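You operate a simulated robot arm through the tools that you are given. There is no shell and no other tool.

The job below is to be done with a simulated two-armed robot. You get a single attempt, and the scene is never put back.

Task
Switch machine four on and knit the lot on its order slip.
Fine: set the style dial, the size dial and the piece count (UP and DOWN keys) as on the slip, then press START and watch till the display says DONE; leave it on, the tubes in its bag.

Only the result counts: the job must be done as asked and must still hold three seconds after the hand-in. Knocking over, shifting, dropping, spilling or breaking anything else fails it.

Robot
Two 7-joint arms with two-finger grippers on one trunk that stands fixed in place. Base frame: the origin is at the foot of the trunk, x ahead of it, y to its left, z up. Readings come in m, rad, newtons and seconds.
The left shoulder is at [0.025, 0.216, 1.255], the right one opposite. With the tool pointing down near the work surface each hand reaches from about 0.1 to 0.7 m from the base axis, measured 20 degrees to its own side. Payload 2.2 kg a hand.
The tool frame of a hand sits at the grasp point between the pads (the TCP): z along the fingers, y along the line on which they close. The tips reach 0.019 m beyond it. The gripper opens to 0.116 m. The gripper's body begins 0.07 m behind the TCP.
Orientation is told as [roll, pitch, yaw] about the base's x, y, z axes, in that order, counted from this pose: with the fingers straight down and closing along the base's y, the tool's x points along the base's -x, its y along +y and its z along -z.

Tools
- The arms move only by the tool servo_tool. It takes "left_increments", "right_increments" or both (then of equal length, played together; a hand with none holds still); each is a list of rows, each a list of 6 numbers: the shift along the base's x, y, z in units of 100 mm (1.0 is 100 mm), then the turn, a rotation vector about the base's x, y, z in units of 45 degrees (1.0 is 45 degrees). In form: [[dx, dy, dz, wx, wy, wz], ...]. A call has 1 to 20 rows; each row is the pose to reach, as a shift and turn from the pose commanded when the call began. "left_fingers" and "right_fingers" are, for a hand that has rows, the finger opening in m, from 0 to 0.116, set as the call begins (left out, the last holds). A call with a number of a shift or a turn outside -1 to 1 is refused whole. A row lasts 0.2 s, in which the tool goes at most 0.05 m and 0.15 rad; a call with a longer step from one row to the next is refused whole, and so is a gripper value outside its range. Where a pose cannot be reached the arm comes as near as it can. A force on the tool above 40 N (or 10 N above the force at the start of the call, whichever is more), or a blocked arm, ends the call early, and 0.2 s more pass. The fingers move at their own pace and stop on an object; they squeeze with about 38 N. The grip force told is the motor's: it shows also when the fingers shut on nothing. Time passes only in rows, and 0.2 s behind the last, so rows that repeat a pose let the fingers close. The reply holds the time, the measured pose of the TCP, the force on the tool along the base axes, the opening and the grip force, in the units named above and with some noise, with the torque about the TCP (base axes, N m) and any sound that the robot's microphone picked up.
- Cameras (640 x 400 px; columns grow to the right, rows downward): "scene" is now at [0.1287, 0.0028, 1.4303]; the picture's right is [0.07, -1.00, 0.00], its down [-0.64, -0.05, -0.77] and it looks along [0.77, 0.06, -0.64] (base axes); focal length 218 px, centre (320, 200). "left" rides on the left gripper at [0.069, 0.015, -0.097] in its tool frame; the picture's right is [-0.21, 0.98, 0.00], its down [-0.76, -0.17, -0.63] and it looks along [-0.62, -0.14, 0.77] (tool axes); focal length 251 px, centre (320, 200). "right" rides on the right gripper at [0.069, -0.015, -0.097] in its tool frame; the picture's right is [0.21, 0.98, 0.00], its down [-0.76, 0.17, -0.63] and it looks along [-0.62, 0.13, 0.78] (tool axes); focal length 251 px, centre (320, 200). There is no depth. A picture from a camera that has moved, and an enlarged one, comes with that camera's place and axes in the base frame and with its lens. The place of the scene camera against the robot may be out by one fixed shift of up to 0.018 m in any direction.
- capture(camera): a new picture of that camera. It takes no simulated time.
- move_column(by): slides the trunk up (or, below 0, down) by that many m; the arms and the scene camera ride with it, the base frame stays. It gives what a move gives, with no picture.
- head_to(pan, tilt): turns the head with the scene camera to pan (to the left, within 1.396 rad either way) and tilt (down, from -0.506 to 1.204), counted from straight ahead of the robot. It gives what a move gives.
- zoom(camera, box): a new picture of the part [left, top, right, bottom] of that camera's present view, enlarged. It takes no simulated time.
- finish_job(): hands the job in; it is judged then, once.

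Nothing tells you positions but the pictures and the camera data. Unless the task says otherwise, let go and move clear before handing in.

The tools are called after "Call:" as a command line: name --argument value ..., lists and objects as JSON in quotes. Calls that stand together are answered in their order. servo_tool: Moves the arms, as the interface text tells. Its arguments: {"type":"object","properties":{"left_increments":{"type":"array","items":{"type":"array","items":{"type":"number"}}},"left_fingers":{"type":"number"},"right_increments":{"type":"array","items":{"type":"array","items":{"type":"number"}}},"right_fingers":{"type":"number"}},"required":[]} The other tools are called the same way: move_column (by) slides the trunk up or down; head_to (pan, tilt) turns the head that bears the scene camera; capture (camera) takes a picture; zoom (camera, box) takes an enlarged picture of a part of a camera's view; finish_job () hands the job in.

At the start:

```text
t: 0.0
left_tool_pos: [0.4518, 0.2616, 1.2812]
left_orientation: [0.001, -0.001, 0.001]
left_force: [0.1, -0.5, 0.0]
left_ft_torque: [0.04, 0.02, -0.03]
left_finger_gap: 0.1161
left_finger_force: 0.2
right_tool_pos: [0.5457, -0.2391, 1.2519]
right_orientation: [0.001, 0.001, 0.0]
right_force: [0.1, 0.0, 0.7]
right_ft_torque: [0.0, 0.02, 0.01]
right_finger_gap: 0.1162
right_finger_force: 0.1
trunk travel left (down, up): [-0.4, 0.09]
head pan, tilt: [0.073, 0.689]
```

scene: 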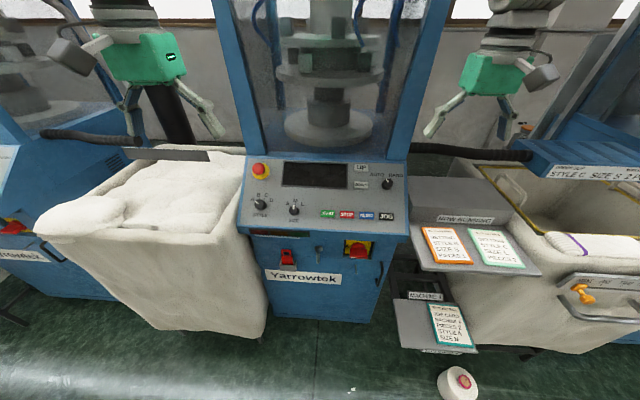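
right: 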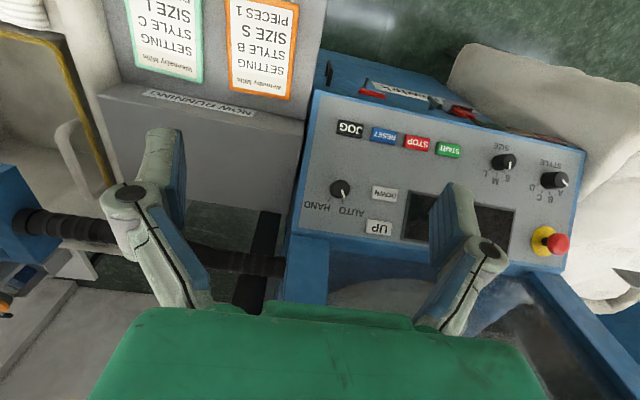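
left: 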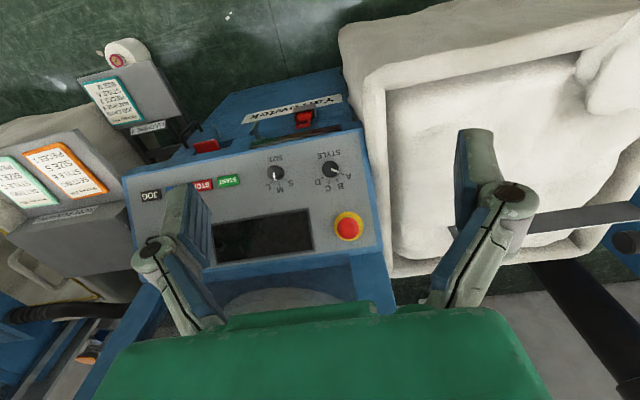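

I see a knitting machine ahead with a control panel, slips on a tray to the right, and a lower tray labelled "MACHINE ..." with another slip. I'll zoom in to read the labels and slips before moving anything.

Call:
zoom --camera "scene" --box '[390, 270, 500, 360]'

Call:
zoom --camera "scene" --box '[400, 200, 550, 290]'

Call:
zoom --camera "scene" --box '[230, 150, 420, 240]'

Call:
zoom --camera "scene" --box '[240, 225, 420, 325]'

Call:
zoom --camera "scene" --box '[520, 130, 640, 330]'

Call:
zoom --camera "scene" --box '[0, 130, 130, 330]'

```text
4.44 times, centred on (445, 315) of scene
camera zoom: at [0.1287, 0.0028, 1.4303], right [0.07, -1.0, 0.0], down [-0.64, -0.05, -0.77], along [0.77, 0.06, -0.64], focal length 968 px, centre (-236, -311)
```

zoom: 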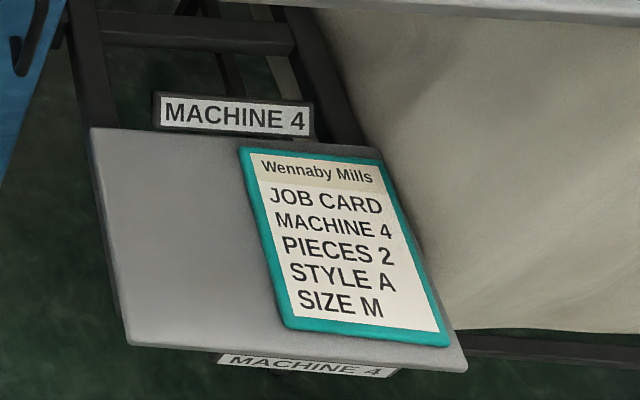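

```text
4.27 times, centred on (475, 245) of scene
camera zoom: at [0.1287, 0.0028, 1.4303], right [0.07, -1.0, 0.0], down [-0.64, -0.05, -0.77], along [0.77, 0.06, -0.64], focal length 930 px, centre (-341, 8)
```

zoom: 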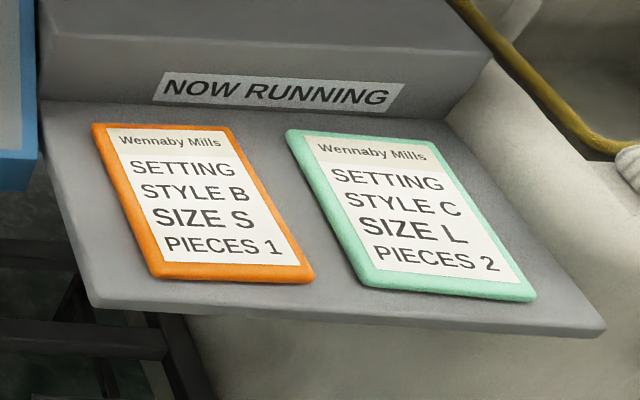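

```text
3.37 times, centred on (325, 195) of scene
camera zoom: at [0.1287, 0.0028, 1.4303], right [0.07, -1.0, 0.0], down [-0.64, -0.05, -0.77], along [0.77, 0.06, -0.64], focal length 734 px, centre (303, 217)
```

zoom: 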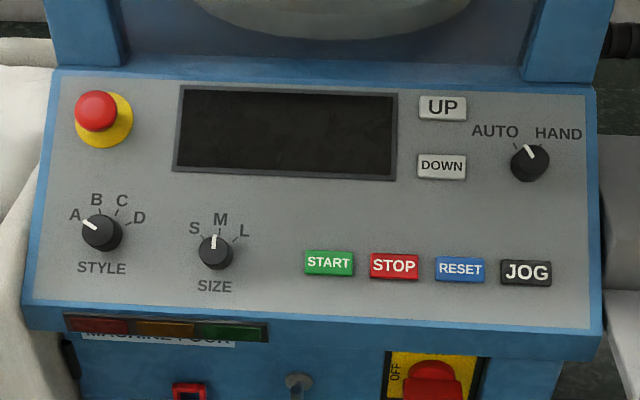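

```text
3.56 times, centred on (330, 275) of scene
camera zoom: at [0.1287, 0.0028, 1.4303], right [0.07, -1.0, 0.0], down [-0.64, -0.05, -0.77], along [0.77, 0.06, -0.64], focal length 775 px, centre (284, -67)
```

zoom: 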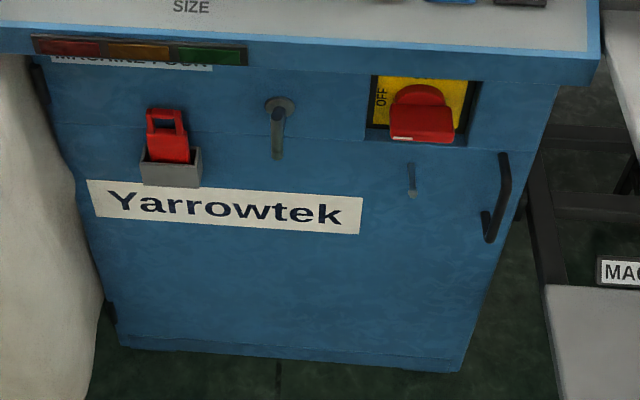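

```text
2.00 times, centred on (580, 230) of scene
camera zoom: at [0.1287, 0.0028, 1.4303], right [0.07, -1.0, 0.0], down [-0.64, -0.05, -0.77], along [0.77, 0.06, -0.64], focal length 436 px, centre (-200, 140)
```

zoom: 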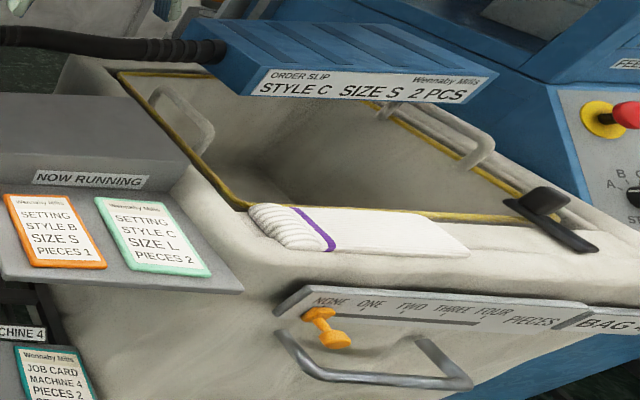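

```text
2.00 times, centred on (65, 230) of scene
camera zoom: at [0.1287, 0.0028, 1.4303], right [0.07, -1.0, 0.0], down [-0.64, -0.05, -0.77], along [0.77, 0.06, -0.64], focal length 436 px, centre (830, 140)
```

zoom: 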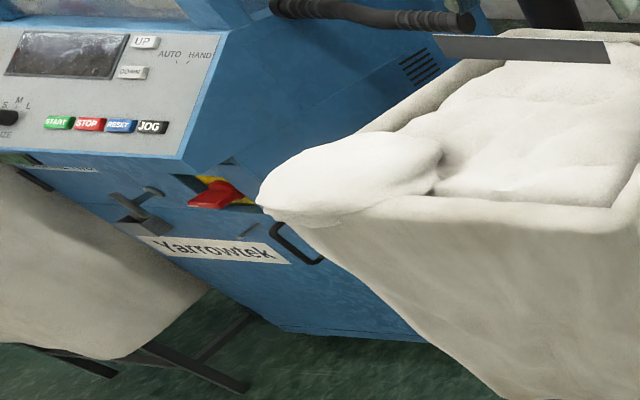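

The centre machine's name plate seems to read "MACHINE FOUR", and there are several different slips. I'll look around further to find which slip truly is machine four's order slip.

Call:
head_to --pan -0.6 --tilt 0.689

Call:
capture --camera "scene"

Call:
zoom --camera "scene" --box '[200, 50, 420, 190]'

Call:
zoom --camera "scene" --box '[200, 180, 420, 320]'

Call:
zoom --camera "scene" --box '[400, 60, 640, 210]'

Call:
zoom --camera "scene" --box '[400, 210, 640, 360]'

```text
t: 1.1
left_tool_pos: [0.4479, 0.2617, 1.2815]
left_orientation: [0.0, -0.002, -0.001]
left_force: [-0.5, 0.1, 0.6]
left_ft_torque: [-0.01, 0.04, 0.01]
left_finger_gap: 0.1159
left_finger_force: 0.0
right_tool_pos: [0.5429, -0.2386, 1.2548]
right_orientation: [0.0, -0.001, -0.001]
right_force: [-1.2, -0.2, -0.2]
right_ft_torque: [0.03, -0.03, -0.03]
right_finger_gap: 0.1159
right_finger_force: 0.0
trunk travel left (down, up): [-0.4, 0.09]
head pan, tilt: [-0.6, 0.689]
```

```text
taken
camera scene: at [0.1138, -0.0518, 1.4304], right [-0.56, -0.83, 0.0], down [-0.53, 0.36, -0.77], along [0.63, -0.44, -0.64], focal length 218 px, centre (320, 200)
```

scene: 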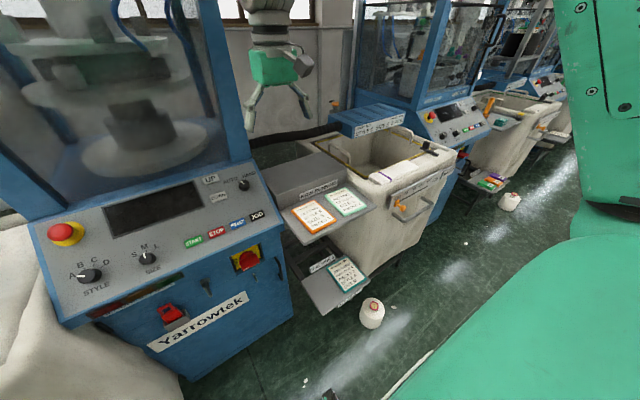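

```text
2.86 times, centred on (310, 120) of scene
camera zoom: at [0.1138, -0.0518, 1.4304], right [-0.56, -0.83, 0.0], down [-0.53, 0.36, -0.77], along [0.63, -0.44, -0.64], focal length 622 px, centre (349, 429)
```

zoom: 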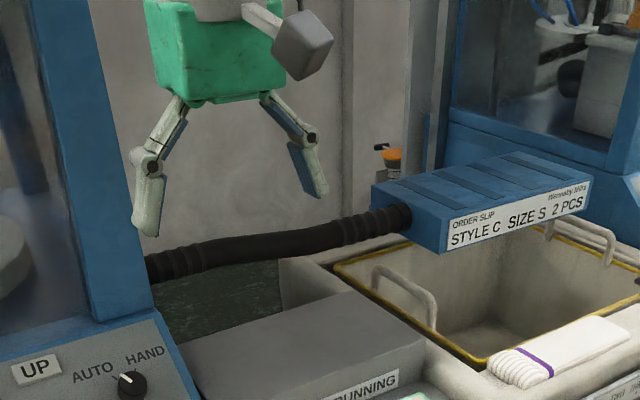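

```text
2.86 times, centred on (310, 250) of scene
camera zoom: at [0.1138, -0.0518, 1.4304], right [-0.56, -0.83, 0.0], down [-0.53, 0.36, -0.77], along [0.63, -0.44, -0.64], focal length 622 px, centre (349, 57)
```

zoom: 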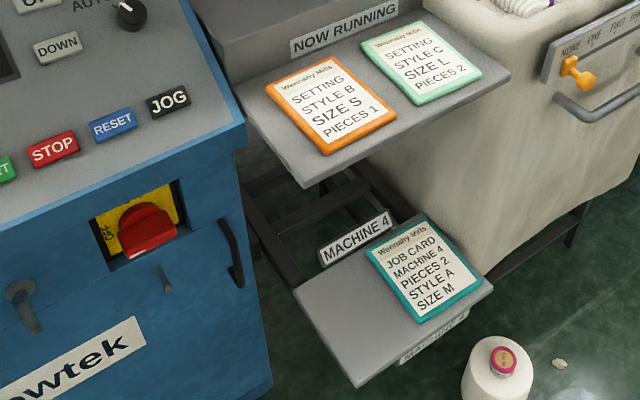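

```text
2.67 times, centred on (520, 135) of scene
camera zoom: at [0.1138, -0.0518, 1.4304], right [-0.56, -0.83, 0.0], down [-0.53, 0.36, -0.77], along [0.63, -0.44, -0.64], focal length 581 px, centre (-213, 373)
```

zoom: 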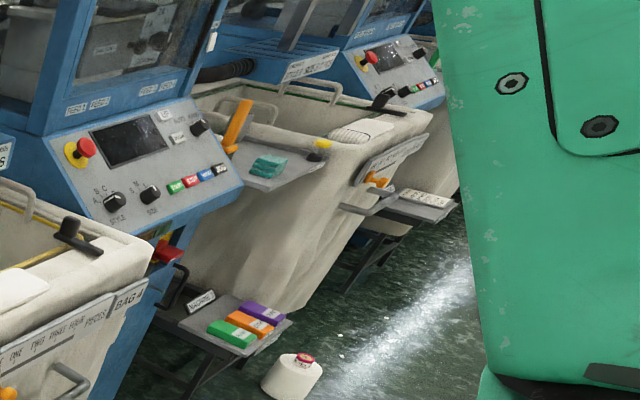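

```text
2.67 times, centred on (520, 285) of scene
camera zoom: at [0.1138, -0.0518, 1.4304], right [-0.56, -0.83, 0.0], down [-0.53, 0.36, -0.77], along [0.63, -0.44, -0.64], focal length 581 px, centre (-213, -27)
```

zoom: 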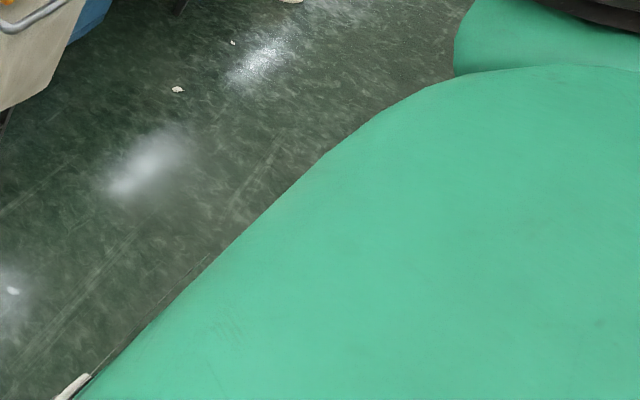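

The blue delivery box fed by this machine's hose carries a strip headed "ORDER SLIP", above the bag that seems marked "BAG 4"; the job card on the tray says something different. I'll read these closely and check the left side as well.

Call:
zoom --camera "scene" --box '[340, 100, 420, 150]'

Call:
zoom --camera "scene" --box '[370, 150, 470, 220]'

Call:
zoom --camera "scene" --box '[30, 170, 190, 280]'

Call:
zoom --camera "scene" --box '[140, 240, 300, 350]'

Call:
head_to --pan 0.7 --tilt 0.689

Call:
capture --camera "scene"

Call:
zoom --camera "scene" --box '[0, 60, 240, 210]'

Call:
zoom --camera "scene" --box '[200, 60, 440, 210]'

Call:
zoom --camera "scene" --box '[200, 200, 440, 350]'

```text
8.00 times, centred on (380, 125) of scene
camera zoom: at [0.1138, -0.0518, 1.4304], right [-0.56, -0.83, 0.0], down [-0.53, 0.36, -0.77], along [0.63, -0.44, -0.64], focal length 1743 px, centre (-160, 800)
```

zoom: 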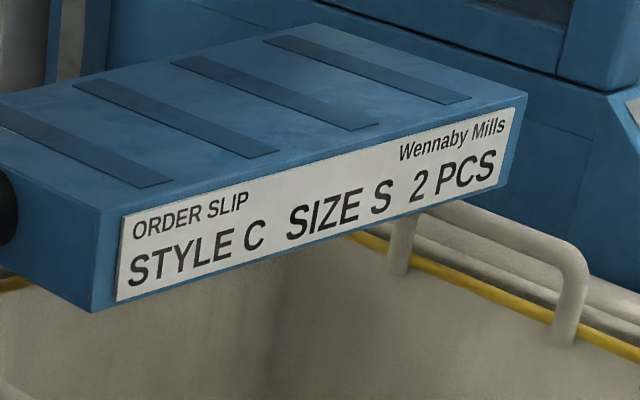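

```text
5.71 times, centred on (420, 185) of scene
camera zoom: at [0.1138, -0.0518, 1.4304], right [-0.56, -0.83, 0.0], down [-0.53, 0.36, -0.77], along [0.63, -0.44, -0.64], focal length 1245 px, centre (-251, 286)
```

zoom: 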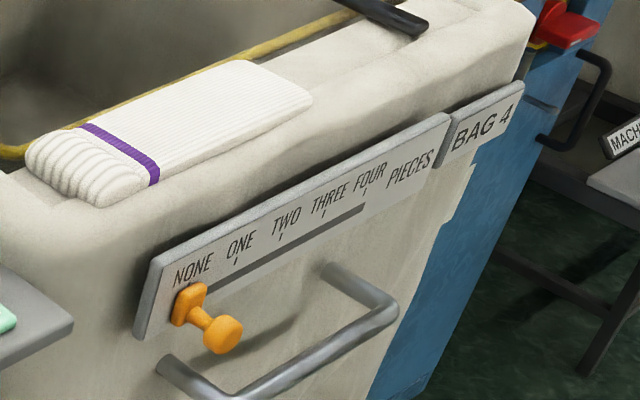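

```text
3.64 times, centred on (110, 225) of scene
camera zoom: at [0.1138, -0.0518, 1.4304], right [-0.56, -0.83, 0.0], down [-0.53, 0.36, -0.77], along [0.63, -0.44, -0.64], focal length 792 px, centre (1084, 109)
```

zoom: 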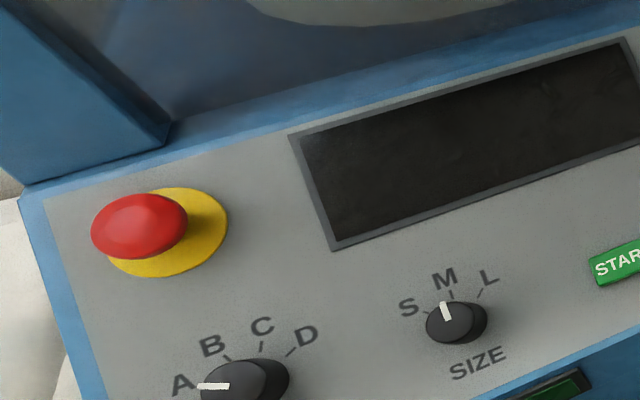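

```text
3.64 times, centred on (220, 295) of scene
camera zoom: at [0.1138, -0.0518, 1.4304], right [-0.56, -0.83, 0.0], down [-0.53, 0.36, -0.77], along [0.63, -0.44, -0.64], focal length 792 px, centre (684, -146)
```

zoom: 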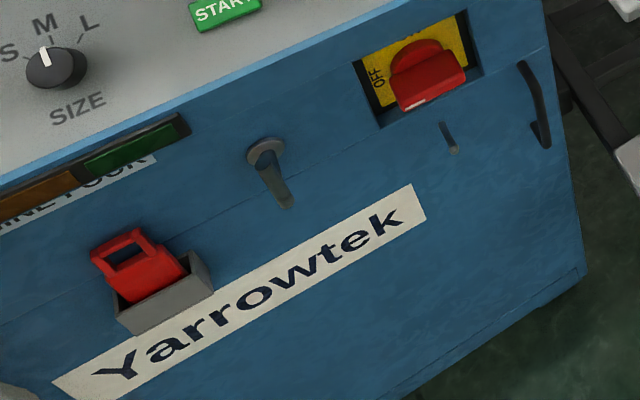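

```text
t: 2.5
left_tool_pos: [0.4479, 0.2614, 1.2832]
left_orientation: [0.0, -0.002, 0.0]
left_force: [0.0, -0.2, 0.0]
left_ft_torque: [0.01, 0.01, -0.03]
left_finger_gap: 0.1161
left_finger_force: 0.1
right_tool_pos: [0.5426, -0.2398, 1.2544]
right_orientation: [-0.001, -0.002, -0.002]
right_force: [0.8, 0.1, -0.1]
right_ft_torque: [-0.01, -0.01, 0.01]
right_finger_gap: 0.1157
right_finger_force: 0.0
trunk travel left (down, up): [-0.4, 0.09]
head pan, tilt: [0.7, 0.689]
```

```text
taken
camera scene: at [0.1087, 0.0516, 1.4303], right [0.64, -0.77, 0.0], down [-0.49, -0.41, -0.77], along [0.59, 0.5, -0.64], focal length 218 px, centre (320, 200)
```

scene: 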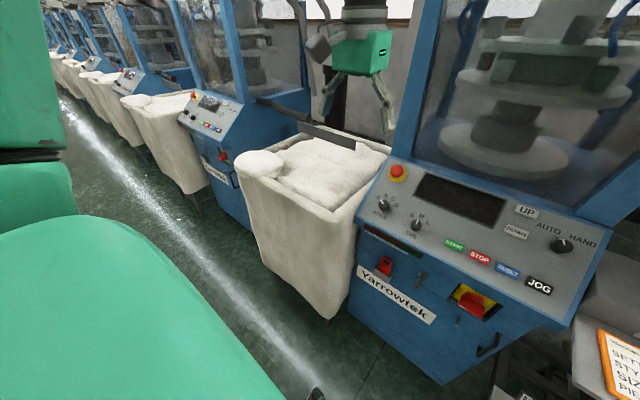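

```text
2.67 times, centred on (120, 135) of scene
camera zoom: at [0.1087, 0.0516, 1.4303], right [0.64, -0.77, 0.0], down [-0.49, -0.41, -0.77], along [0.59, 0.5, -0.64], focal length 581 px, centre (853, 373)
```

zoom: 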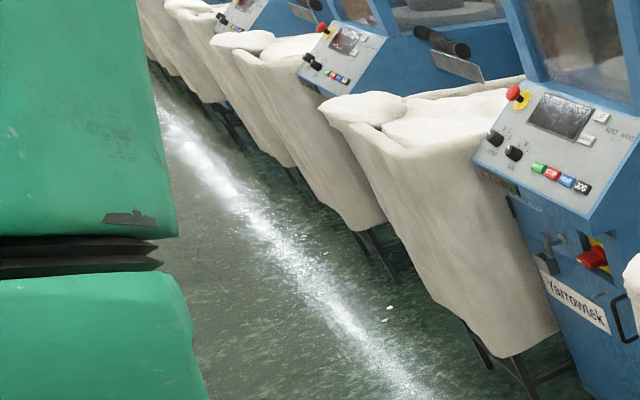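

```text
2.67 times, centred on (320, 135) of scene
camera zoom: at [0.1087, 0.0516, 1.4303], right [0.64, -0.77, 0.0], down [-0.49, -0.41, -0.77], along [0.59, 0.5, -0.64], focal length 581 px, centre (320, 373)
```

zoom: 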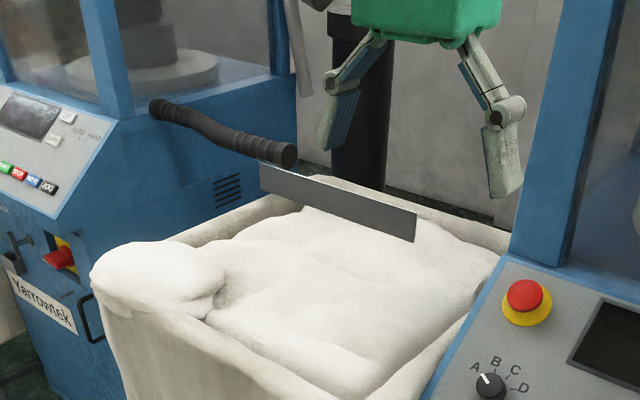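

```text
2.67 times, centred on (320, 275) of scene
camera zoom: at [0.1087, 0.0516, 1.4303], right [0.64, -0.77, 0.0], down [-0.49, -0.41, -0.77], along [0.59, 0.5, -0.64], focal length 581 px, centre (320, 0)
```

zoom: 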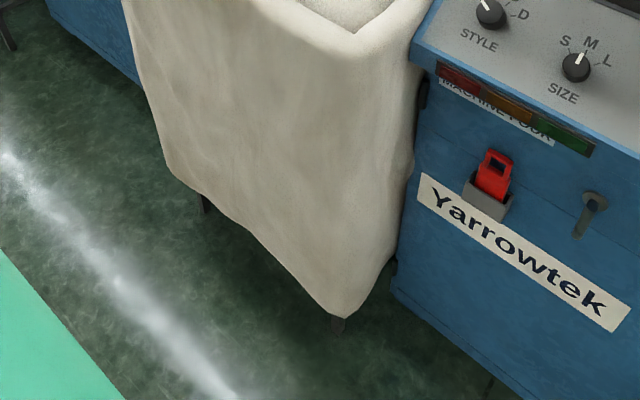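

Machine four is the centre machine (its plate reads MACHINE FOUR); its hose feeds the box with the ORDER SLIP: STYLE C, SIZE S, 2 PCS over BAG 4, while the other cards are settings or a job card and not the order slip. Now I'll study the switch, dials and selector up close with the wrist and scene cameras.

Call:
head_to --pan 0.07 --tilt 0.75

Call:
zoom --camera "scene" --box '[335, 215, 395, 255]'

Call:
zoom --camera "scene" --box '[265, 215, 325, 255]'

Call:
zoom --camera "scene" --box '[350, 140, 420, 190]'

Call:
zoom --camera "right" --box '[300, 90, 580, 280]'

Call:
zoom --camera "left" --box '[120, 60, 400, 260]'

```text
t: 3.5
left_tool_pos: [0.4496, 0.2626, 1.2822]
left_orientation: [0.0, -0.001, 0.0]
left_force: [0.3, 0.7, -1.2]
left_ft_torque: [-0.01, -0.02, 0.01]
left_finger_gap: 0.1164
left_finger_force: 0.0
right_tool_pos: [0.5435, -0.2387, 1.2546]
right_orientation: [0.001, -0.002, 0.001]
right_force: [-0.8, 0.2, -0.5]
right_ft_torque: [-0.03, 0.0, -0.02]
right_finger_gap: 0.1161
right_finger_force: 0.0
trunk travel left (down, up): [-0.4, 0.09]
head pan, tilt: [0.07, 0.75]
```

```text
10.00 times, centred on (365, 235) of scene
camera zoom: at [0.126, 0.0024, 1.4252], right [0.07, -1.0, 0.0], down [-0.68, -0.05, -0.73], along [0.73, 0.05, -0.68], focal length 2178 px, centre (-130, -150)
```

zoom: 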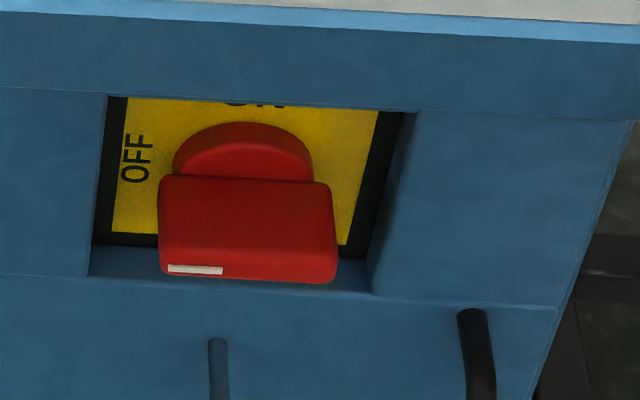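

```text
10.00 times, centred on (295, 235) of scene
camera zoom: at [0.126, 0.0024, 1.4252], right [0.07, -1.0, 0.0], down [-0.68, -0.05, -0.73], along [0.73, 0.05, -0.68], focal length 2178 px, centre (570, -150)
```

zoom: 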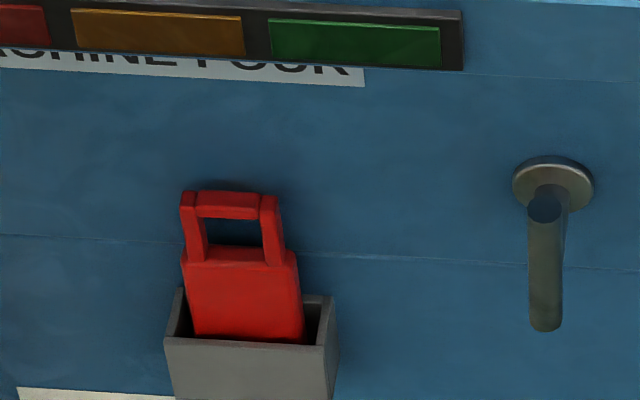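

```text
8.00 times, centred on (385, 165) of scene
camera zoom: at [0.126, 0.0024, 1.4252], right [0.07, -1.0, 0.0], down [-0.68, -0.05, -0.73], along [0.73, 0.05, -0.68], focal length 1743 px, centre (-200, 480)
```

zoom: 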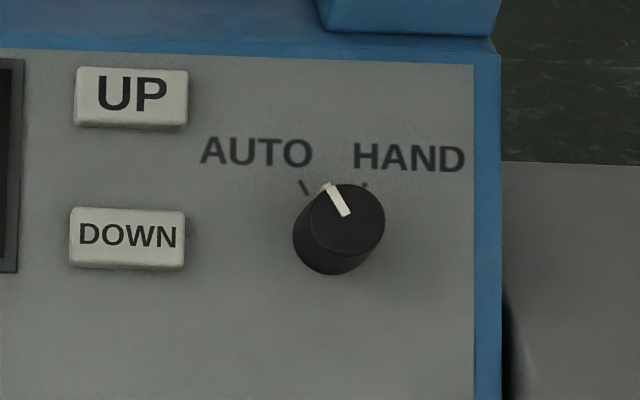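

```text
2.11 times, centred on (440, 185) of right
camera zoom: at [0.4739, -0.2556, 1.3507], right [-0.21, 0.98, 0.0], down [0.76, 0.17, 0.63], along [0.62, 0.13, -0.77], focal length 529 px, centre (67, 232)
```

zoom: 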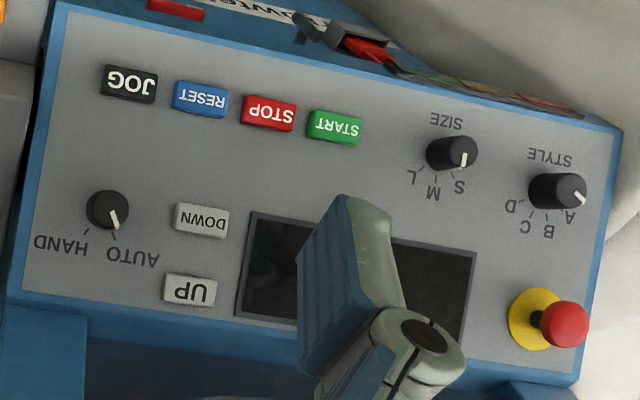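

```text
2.00 times, centred on (260, 160) of left
camera zoom: at [0.3792, 0.2766, 1.3791], right [0.21, 0.98, 0.0], down [0.75, -0.17, 0.63], along [0.62, -0.14, -0.77], focal length 503 px, centre (440, 280)
```

zoom: 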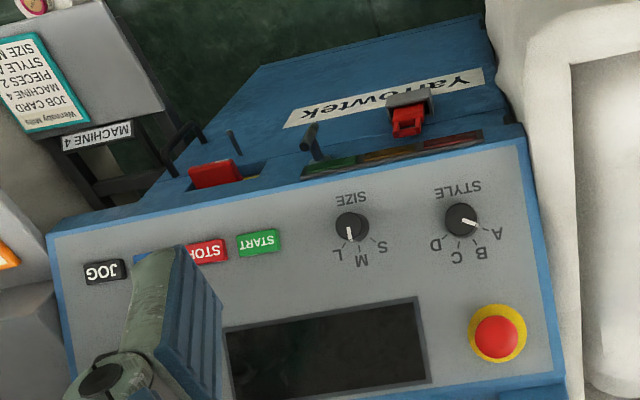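

The main switch handle (right front, mark at OFF) must be turned a quarter clockwise to ON at the top; the AUTO/HAND knob already points at AUTO, and the dials now stand at A and M. I'll draw both hands back and lower the trunk for a better look at the front face.

Call:
servo_tool --left_increments '[[-0.4, 0, 0, 0, 0, 0], [-0.8, 0, 0, 0, 0, 0], [-1.0, 0, 0, 0, 0, 0]]' --right_increments '[[-0.4, 0, 0, 0, 0, 0], [-0.8, 0, 0, 0, 0, 0], [-1.0, 0, 0, 0, 0, 0]]'

Call:
servo_tool --left_increments '[[-0.3, 0, 0, 0, 0, 0], [-0.6, 0, 0, 0, 0, 0]]' --right_increments '[[-0.4, 0, 0, 0, 0, 0], [-0.8, 0, 0, 0, 0, 0]]'

Call:
capture --camera "scene"

```text
t: 4.3
left_tool_pos: [0.3506, 0.2664, 1.28]
left_orientation: [-0.003, -0.002, 0.001]
left_force: [-0.8, 0.5, -0.5]
left_ft_torque: [-0.05, 0.0, 0.02]
left_finger_gap: 0.1161
left_finger_force: 0.1
right_tool_pos: [0.446, -0.2346, 1.2557]
right_orientation: [-0.003, 0.0, 0.001]
right_force: [0.6, 0.9, -0.5]
right_ft_torque: [-0.07, 0.01, 0.03]
right_finger_gap: 0.116
right_finger_force: 0.0
trunk travel left (down, up): [-0.4, 0.09]
head pan, tilt: [0.07, 0.75]
```

```text
t: 4.9
left_tool_pos: [0.2832, 0.2552, 1.2844]
left_orientation: [0.006, -0.005, -0.001]
left_force: [-0.4, -0.2, 0.4]
left_ft_torque: [0.02, -0.01, 0.01]
left_finger_gap: 0.116
left_finger_force: 0.1
right_tool_pos: [0.3612, -0.2471, 1.2575]
right_orientation: [0.006, -0.004, 0.001]
right_force: [-0.2, 0.6, -0.4]
right_ft_torque: [-0.02, -0.03, 0.01]
right_finger_gap: 0.116
right_finger_force: 0.0
trunk travel left (down, up): [-0.4, 0.09]
head pan, tilt: [0.07, 0.75]
```

```text
taken
camera scene: at [0.1213, -0.0068, 1.4256], right [0.07, -1.0, -0.01], down [-0.68, -0.04, -0.73], along [0.73, 0.05, -0.68], focal length 218 px, centre (320, 200)
```

scene: 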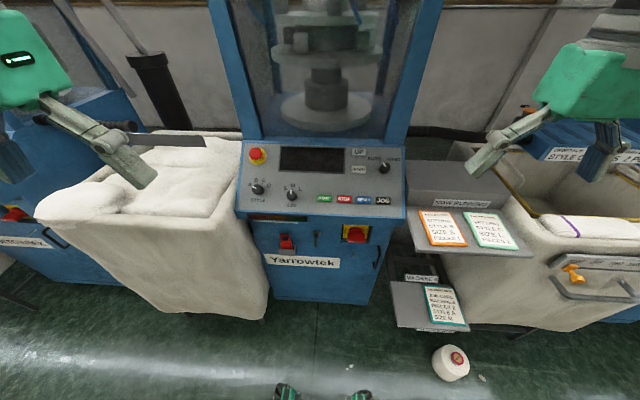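

The hands are back and clear; the trunk sways slightly after a move. Now I'll lower the trunk by 0.3 m to view the front face and switch squarely.

Call:
move_column --by -0.3

Call:
head_to --pan 0.0 --tilt 0.45

Call:
capture --camera "scene"

Call:
capture --camera "right"

Call:
capture --camera "left"

```text
t: 7.9
left_tool_pos: [0.2852, 0.2635, 0.9817]
left_orientation: [-0.002, -0.003, 0.0]
left_force: [0.1, -0.5, 0.1]
left_ft_torque: [0.0, 0.02, -0.01]
left_finger_gap: 0.116
left_finger_force: 0.0
right_tool_pos: [0.3631, -0.2375, 0.9569]
right_orientation: [-0.003, -0.001, -0.001]
right_force: [-0.6, 0.1, 0.8]
right_ft_torque: [0.02, 0.0, -0.01]
right_finger_gap: 0.116
right_finger_force: 0.1
trunk travel left (down, up): [-0.1, 0.39]
head pan, tilt: [0.07, 0.75]
```

```text
t: 8.7
left_tool_pos: [0.2851, 0.2624, 0.9836]
left_orientation: [0.0, -0.004, -0.001]
left_force: [0.0, 0.0, -0.4]
left_ft_torque: [0.02, -0.02, 0.03]
left_finger_gap: 0.116
left_finger_force: 0.0
right_tool_pos: [0.3637, -0.2414, 0.9575]
right_orientation: [0.0, -0.003, 0.0]
right_force: [0.4, 0.0, 0.1]
right_ft_torque: [0.03, -0.01, 0.04]
right_finger_gap: 0.1159
right_finger_force: 0.0
trunk travel left (down, up): [-0.1, 0.39]
head pan, tilt: [0.0, 0.45]
```

```text
taken
camera scene: at [0.1327, -0.004, 1.1517], right [0.0, -1.0, 0.0], down [-0.44, 0.0, -0.9], along [0.9, 0.0, -0.44], focal length 218 px, centre (320, 200)
```

scene: 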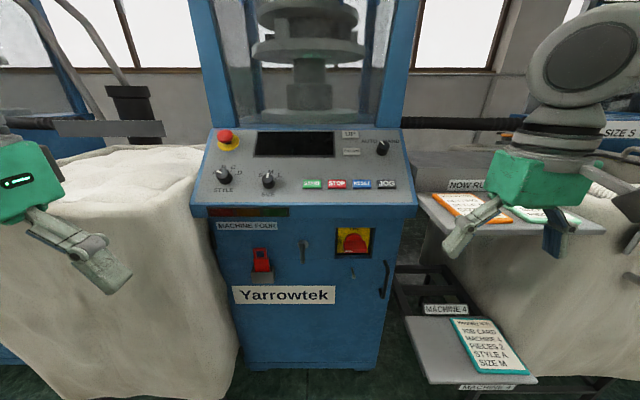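

```text
taken
camera right: at [0.294, -0.2563, 1.0535], right [-0.21, 0.98, 0.0], down [0.76, 0.17, 0.63], along [0.62, 0.14, -0.77], focal length 251 px, centre (320, 200)
```

right: 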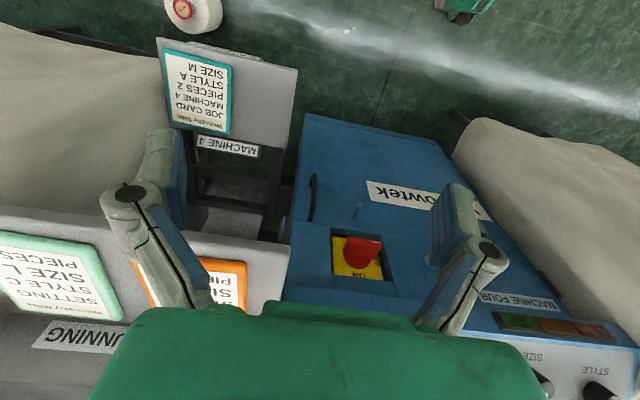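

```text
taken
camera left: at [0.2164, 0.2766, 1.0788], right [0.21, 0.98, 0.0], down [0.75, -0.17, 0.63], along [0.62, -0.14, -0.77], focal length 251 px, centre (320, 200)
```

left: 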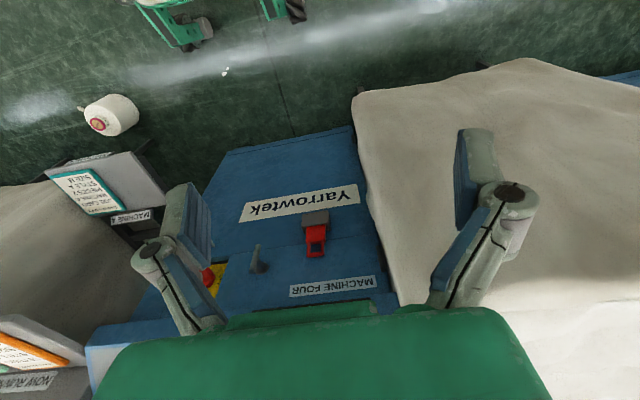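

Call:
zoom --camera "scene" --box '[320, 215, 400, 265]'

Call:
zoom --camera "scene" --box '[190, 120, 430, 280]'

Call:
zoom --camera "right" --box '[310, 200, 430, 290]'

Call:
zoom --camera "scene" --box '[230, 235, 320, 295]'

```text
8.00 times, centred on (360, 240) of scene
camera zoom: at [0.1327, -0.004, 1.1517], right [0.0, -1.0, 0.0], down [-0.44, 0.0, -0.9], along [0.9, 0.0, -0.44], focal length 1743 px, centre (0, -120)
```

zoom: 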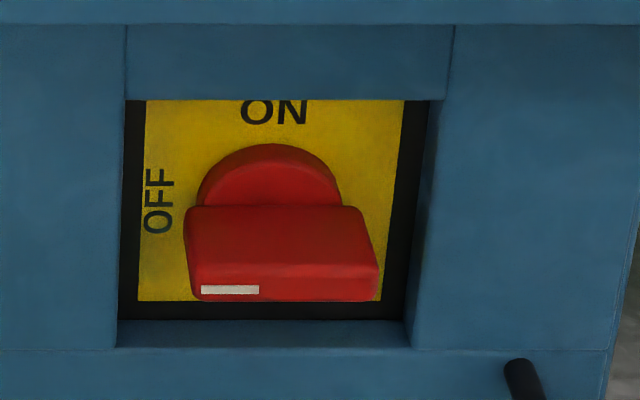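

```text
2.50 times, centred on (310, 200) of scene
camera zoom: at [0.1327, -0.004, 1.1517], right [0.0, -1.0, 0.0], down [-0.44, 0.0, -0.9], along [0.9, 0.0, -0.44], focal length 545 px, centre (345, 200)
```

zoom: 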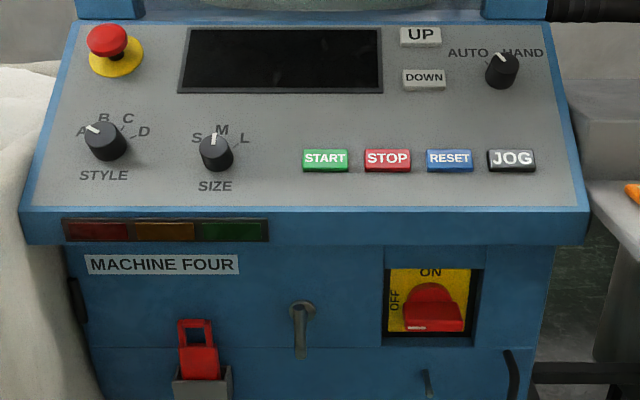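

```text
4.44 times, centred on (370, 245) of right
camera zoom: at [0.294, -0.2563, 1.0535], right [-0.21, 0.98, 0.0], down [0.76, 0.17, 0.63], along [0.62, 0.14, -0.77], focal length 1118 px, centre (98, 0)
```

zoom: 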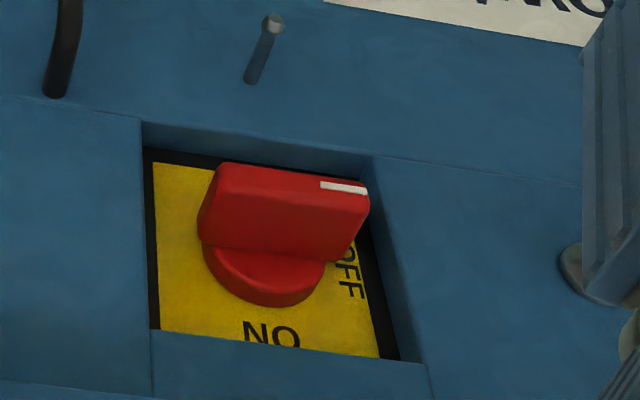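

```text
6.67 times, centred on (275, 265) of scene
camera zoom: at [0.1327, -0.004, 1.1517], right [0.0, -1.0, 0.0], down [-0.44, 0.0, -0.9], along [0.9, 0.0, -0.44], focal length 1452 px, centre (620, -233)
```

zoom: 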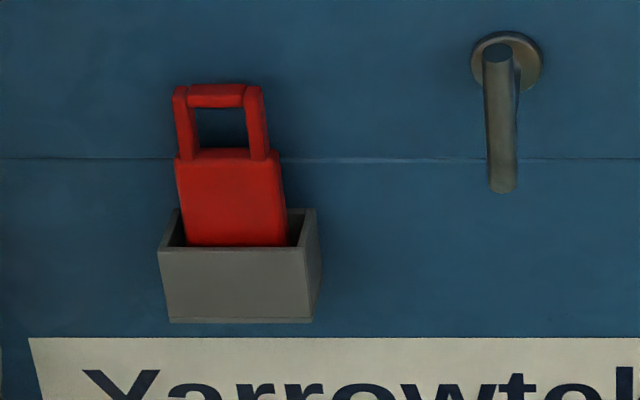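

Switch handle: bar about 6.5 cm long and horizontal at roughly [0.613…0.645, −0.106, 0.755], standing out of the front face at x≈0.644, mark left at OFF, ON at the top. I'll turn the right hand to point forward in stages and use its camera to refine.

Call:
servo_tool --right_increments '[[0.1, 0.05, -0.1, 0, -0.166, 0], [0.2, 0.1, -0.2, 0, -0.333, 0], [0.3, 0.15, -0.3, 0, -0.5, 0], [0.4, 0.2, -0.4, 0, -0.666, 0], [0.5, 0.25, -0.5, 0, -0.833, 0], [0.6, 0.3, -0.6, 0, -1.0, 0]]'

Call:
capture --camera "scene"

Call:
capture --camera "right"

```text
t: 10.1
left_tool_pos: [0.2859, 0.2635, 0.982]
left_orientation: [-0.001, -0.002, -0.001]
left_force: [0.0, -0.4, 0.5]
left_ft_torque: [0.02, 0.0, 0.0]
left_finger_gap: 0.116
left_finger_force: 0.0
right_tool_pos: [0.424, -0.2096, 0.8946]
right_orientation: [-0.002, -0.785, 0.0]
right_force: [0.0, -0.4, 0.3]
right_ft_torque: [-0.04, -0.01, 0.01]
right_finger_gap: 0.1158
right_finger_force: 0.0
trunk travel left (down, up): [-0.1, 0.39]
head pan, tilt: [0.0, 0.45]
```

```text
taken
camera scene: at [0.1337, -0.0026, 1.1516], right [0.0, -1.0, 0.0], down [-0.44, 0.0, -0.9], along [0.9, 0.0, -0.44], focal length 218 px, centre (320, 200)
```

scene: 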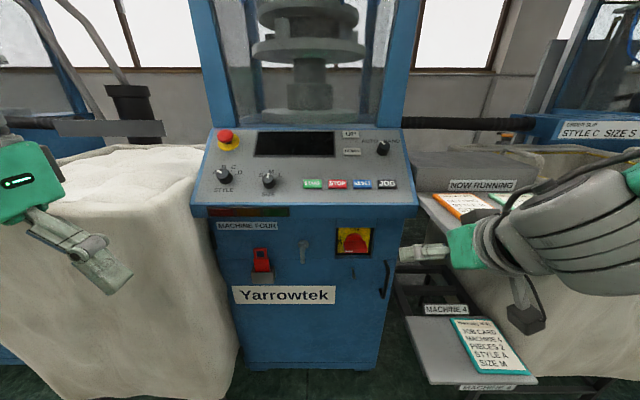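

```text
taken
camera right: at [0.307, -0.2258, 0.9156], right [-0.15, 0.98, -0.15], down [0.09, 0.17, 0.98], along [0.98, 0.14, -0.11], focal length 251 px, centre (320, 200)
```

right: 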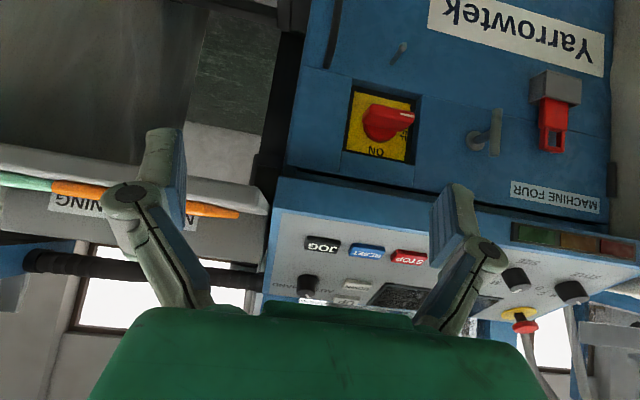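

The right hand reached a 45° pitch cleanly and its camera sees the switch. I'll zoom for measurements and continue the turn to point forward.

Call:
zoom --camera "right" --box '[330, 70, 440, 190]'

Call:
servo_tool --right_increments '[[0.05, 0.1, -0.1, 0, -0.166, 0], [0.1, 0.2, -0.25, 0, -0.333, 0], [0.15, 0.35, -0.45, 0, -0.5, 0], [0.2, 0.5, -0.65, 0, -0.666, 0], [0.25, 0.75, -0.9, 0, -0.833, 0], [0.3, 0.9, -1.0, 0, -1.0, 0]]'

Call:
capture --camera "scene"

Call:
capture --camera "right"

```text
3.33 times, centred on (385, 130) of right
camera zoom: at [0.307, -0.2258, 0.9156], right [-0.15, 0.98, -0.15], down [0.09, 0.17, 0.98], along [0.98, 0.14, -0.11], focal length 838 px, centre (103, 433)
```

zoom: 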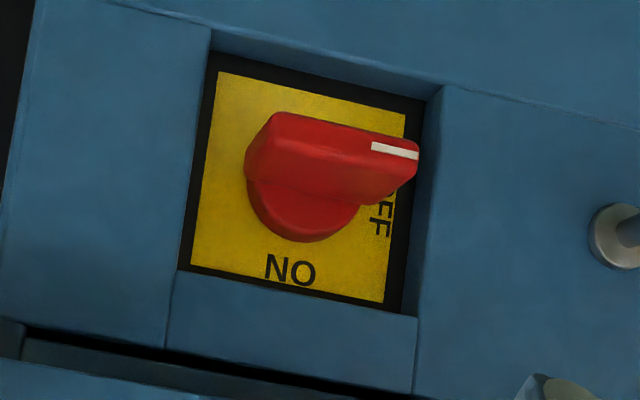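

```text
t: 11.5
left_tool_pos: [0.2851, 0.2629, 0.9827]
left_orientation: [-0.002, -0.002, -0.001]
left_force: [-0.1, 0.2, 0.1]
left_ft_torque: [0.01, -0.03, 0.01]
left_finger_gap: 0.1159
left_finger_force: 0.1
right_tool_pos: [0.4545, -0.1205, 0.7961]
right_orientation: [-3.109, -1.565, 3.11]
right_force: [0.0, -0.4, -0.9]
right_ft_torque: [-0.03, -0.02, 0.02]
right_finger_gap: 0.1159
right_finger_force: 0.1
right hand out of reach, approached as far as the arm can: row 1, 2, 3, 4
trunk travel left (down, up): [-0.1, 0.39]
head pan, tilt: [0.0, 0.45]
```

```text
taken
camera scene: at [0.1337, -0.0016, 1.1516], right [0.0, -1.0, 0.0], down [-0.44, 0.0, -0.9], along [0.9, 0.0, -0.44], focal length 218 px, centre (320, 200)
```

scene: 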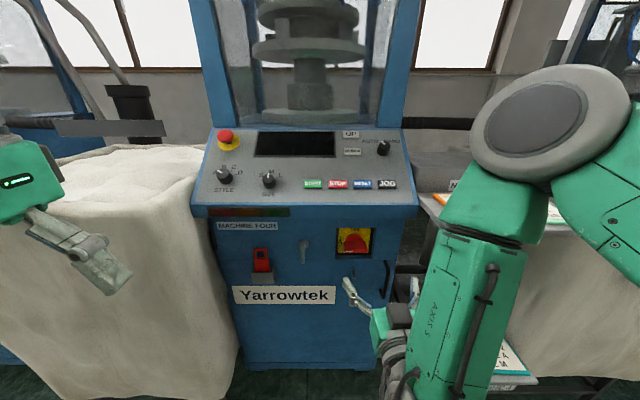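

```text
taken
camera right: at [0.3587, -0.136, 0.7269], right [0.0, 0.98, -0.21], down [-0.64, 0.17, 0.75], along [0.77, 0.14, 0.62], focal length 251 px, centre (320, 200)
```

right: 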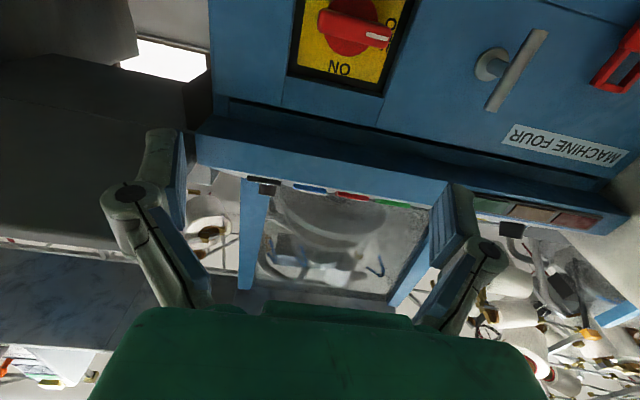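

The right hand now points straight forward at [0.455, −0.12, 0.796]. I'll zoom on the switch from this view for triangulation.

Call:
zoom --camera "right" --box '[280, 0, 420, 100]'

Call:
zoom --camera "scene" --box '[320, 215, 400, 265]'

```text
4.00 times, centred on (350, 50) of right
camera zoom: at [0.3587, -0.136, 0.7269], right [0.0, 0.98, -0.21], down [-0.64, 0.17, 0.75], along [0.77, 0.14, 0.62], focal length 1006 px, centre (200, 800)
```

zoom: 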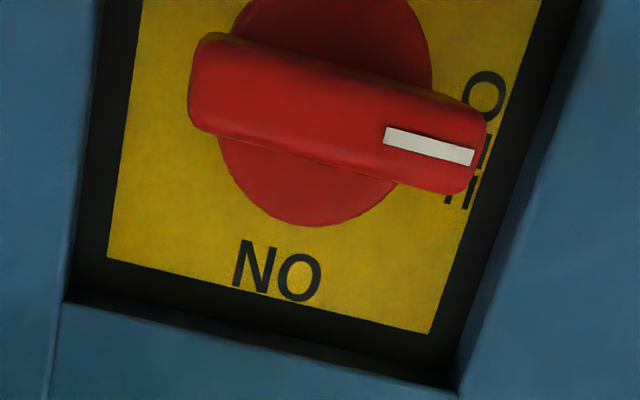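

```text
8.00 times, centred on (360, 240) of scene
camera zoom: at [0.1337, -0.0016, 1.1516], right [0.0, -1.0, 0.0], down [-0.44, 0.0, -0.9], along [0.9, 0.0, -0.44], focal length 1743 px, centre (0, -120)
```

zoom: 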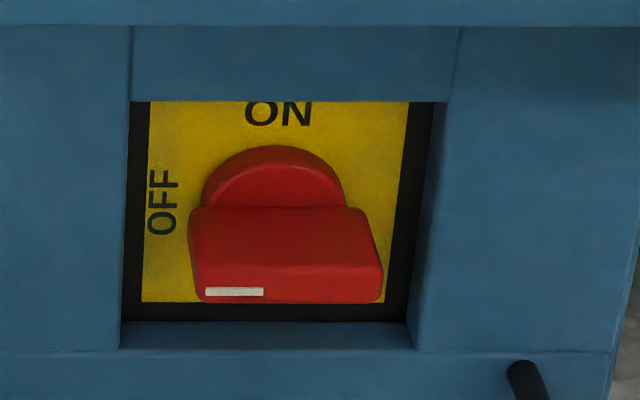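

Triangulation agrees well: handle centre at about y=−0.101, z=0.744, its front at x=0.62, the panel face at x=0.6525. Now I roll the right hand −90° about x so the fingers close vertically on the bar.

Call:
servo_tool --right_increments '[[0.02, 0.03, -0.1, -0.166, 0, 0], [0.05, 0.06, -0.2, -0.333, 0, 0], [0.08, 0.1, -0.3, -0.5, 0, 0], [0.1, 0.14, -0.4, -0.666, 0, 0], [0.12, 0.18, -0.48, -0.833, 0, 0], [0.15, 0.2, -0.52, -1.0, 0, 0]]'

Call:
servo_tool --right_increments '[[0, 0, 0, -0.166, 0, 0], [0, 0, 0, -0.333, 0, 0], [0, 0, 0, -0.5, 0, 0], [0, 0, 0, -0.666, 0, 0], [0, 0, 0, -0.833, 0, 0], [0, 0, 0, -1.0, 0, 0], [0, 0, 0, -1.0, 0, 0]]'

Call:
capture --camera "right"

Call:
capture --camera "scene"

```text
t: 12.9
left_tool_pos: [0.2851, 0.2615, 0.9839]
left_orientation: [0.0, -0.001, -0.001]
left_force: [-0.3, 0.3, 1.1]
left_ft_torque: [-0.02, -0.01, -0.03]
left_finger_gap: 0.1159
left_finger_force: 0.1
right_tool_pos: [0.4688, -0.0975, 0.7442]
right_orientation: [-1.573, -0.784, 1.574]
right_force: [0.2, 0.9, -0.1]
right_ft_torque: [-0.03, 0.01, 0.01]
right_finger_gap: 0.1161
right_finger_force: 0.0
trunk travel left (down, up): [-0.1, 0.39]
head pan, tilt: [0.0, 0.45]
```

```text
t: 14.5
left_tool_pos: [0.2859, 0.2626, 0.9828]
left_orientation: [-0.001, -0.002, 0.0]
left_force: [0.3, 0.2, 0.2]
left_ft_torque: [-0.02, -0.01, -0.01]
left_finger_gap: 0.116
left_finger_force: 0.1
right_tool_pos: [0.4671, -0.0991, 0.7439]
right_orientation: [-1.569, 0.002, 1.575]
right_force: [0.4, 0.4, 0.2]
right_ft_torque: [-0.02, 0.03, 0.0]
right_finger_gap: 0.1162
right_finger_force: 0.0
trunk travel left (down, up): [-0.1, 0.39]
head pan, tilt: [0.0, 0.45]
```

```text
taken
camera right: at [0.3716, -0.1702, 0.7601], right [0.0, -0.22, -0.98], down [-0.63, 0.75, -0.17], along [0.77, 0.62, -0.14], focal length 251 px, centre (320, 200)
```

right: 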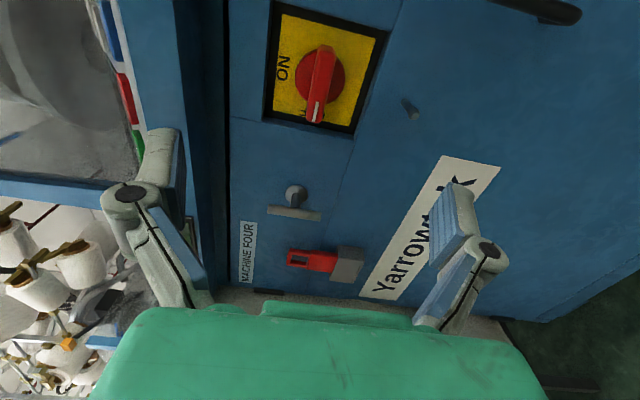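

```text
taken
camera scene: at [0.1333, -0.0017, 1.1517], right [0.0, -1.0, 0.0], down [-0.44, 0.0, -0.9], along [0.9, 0.0, -0.44], focal length 218 px, centre (320, 200)
```

scene: 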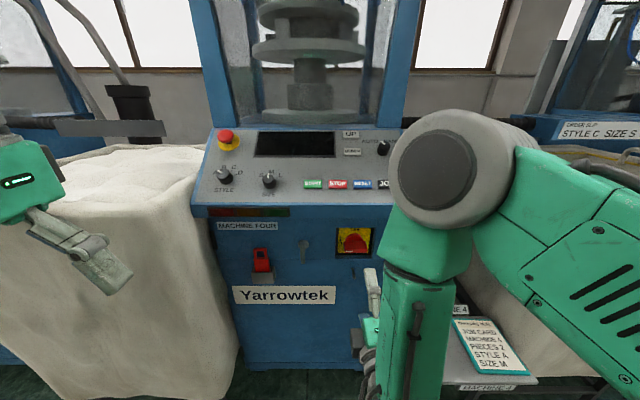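

The fingers now close vertically, right in front of the handle. One more zoom to check the handle's centre from this view.

Call:
zoom --camera "right" --box '[250, 0, 410, 140]'

```text
2.86 times, centred on (330, 70) of right
camera zoom: at [0.3716, -0.1702, 0.7601], right [0.0, -0.22, -0.98], down [-0.63, 0.75, -0.17], along [0.77, 0.62, -0.14], focal length 718 px, centre (291, 571)
```

zoom: 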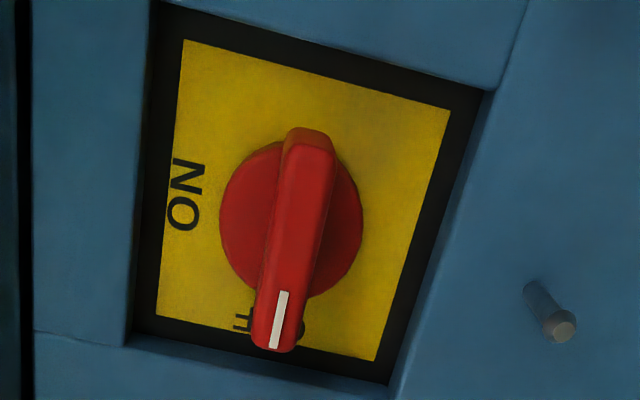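

Handle centre confirmed near y=−0.103, z=0.745. I'll narrow the fingers to 5 cm and move in over the bar.

Call:
servo_tool --right_increments '[[0.2, -0.04, 0.01, 0, 0, 0], [0.5, -0.04, 0.01, 0, 0, 0], [0.8, -0.04, 0.01, 0, 0, 0], [0.95, -0.04, 0.01, 0, 0, 0], [1.0, -0.04, 0.01, 0, 0, 0]]' --right_fingers 0.055

Call:
capture --camera "right"

Call:
zoom --camera "scene" --box '[310, 210, 410, 280]'

```text
t: 15.7
left_tool_pos: [0.2857, 0.2627, 0.9828]
left_orientation: [0.001, -0.001, 0.0]
left_force: [-0.6, 0.8, 0.3]
left_ft_torque: [0.02, 0.0, -0.03]
left_finger_gap: 0.116
left_finger_force: 0.1
right_tool_pos: [0.5686, -0.1065, 0.7472]
right_orientation: [-1.569, 0.001, 1.573]
right_force: [0.2, 0.4, 0.0]
right_ft_torque: [0.01, 0.04, 0.0]
right_finger_gap: 0.0552
right_finger_force: 0.0
trunk travel left (down, up): [-0.1, 0.39]
head pan, tilt: [0.0, 0.45]
```

```text
taken
camera right: at [0.4733, -0.1756, 0.7616], right [0.0, -0.21, -0.98], down [-0.63, 0.76, -0.17], along [0.77, 0.62, -0.14], focal length 251 px, centre (320, 200)
```

right: 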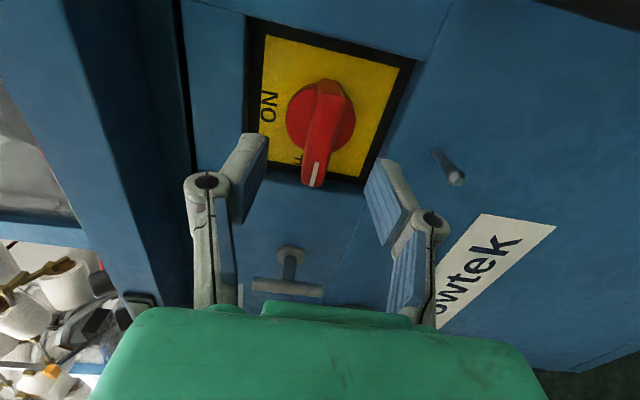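

```text
5.71 times, centred on (360, 245) of scene
camera zoom: at [0.1336, -0.0018, 1.1517], right [0.0, -1.0, 0.0], down [-0.44, 0.0, -0.9], along [0.9, 0.0, -0.44], focal length 1245 px, centre (91, -57)
```

zoom: 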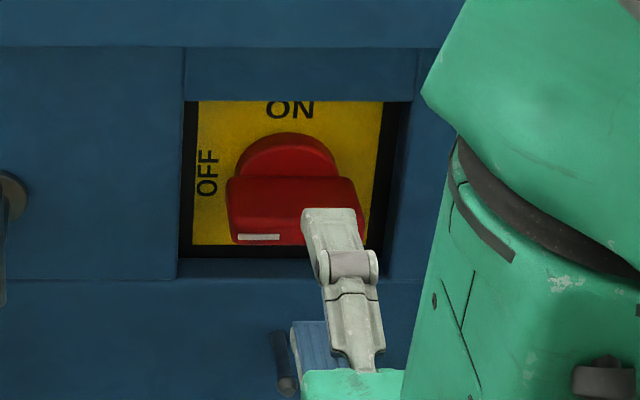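

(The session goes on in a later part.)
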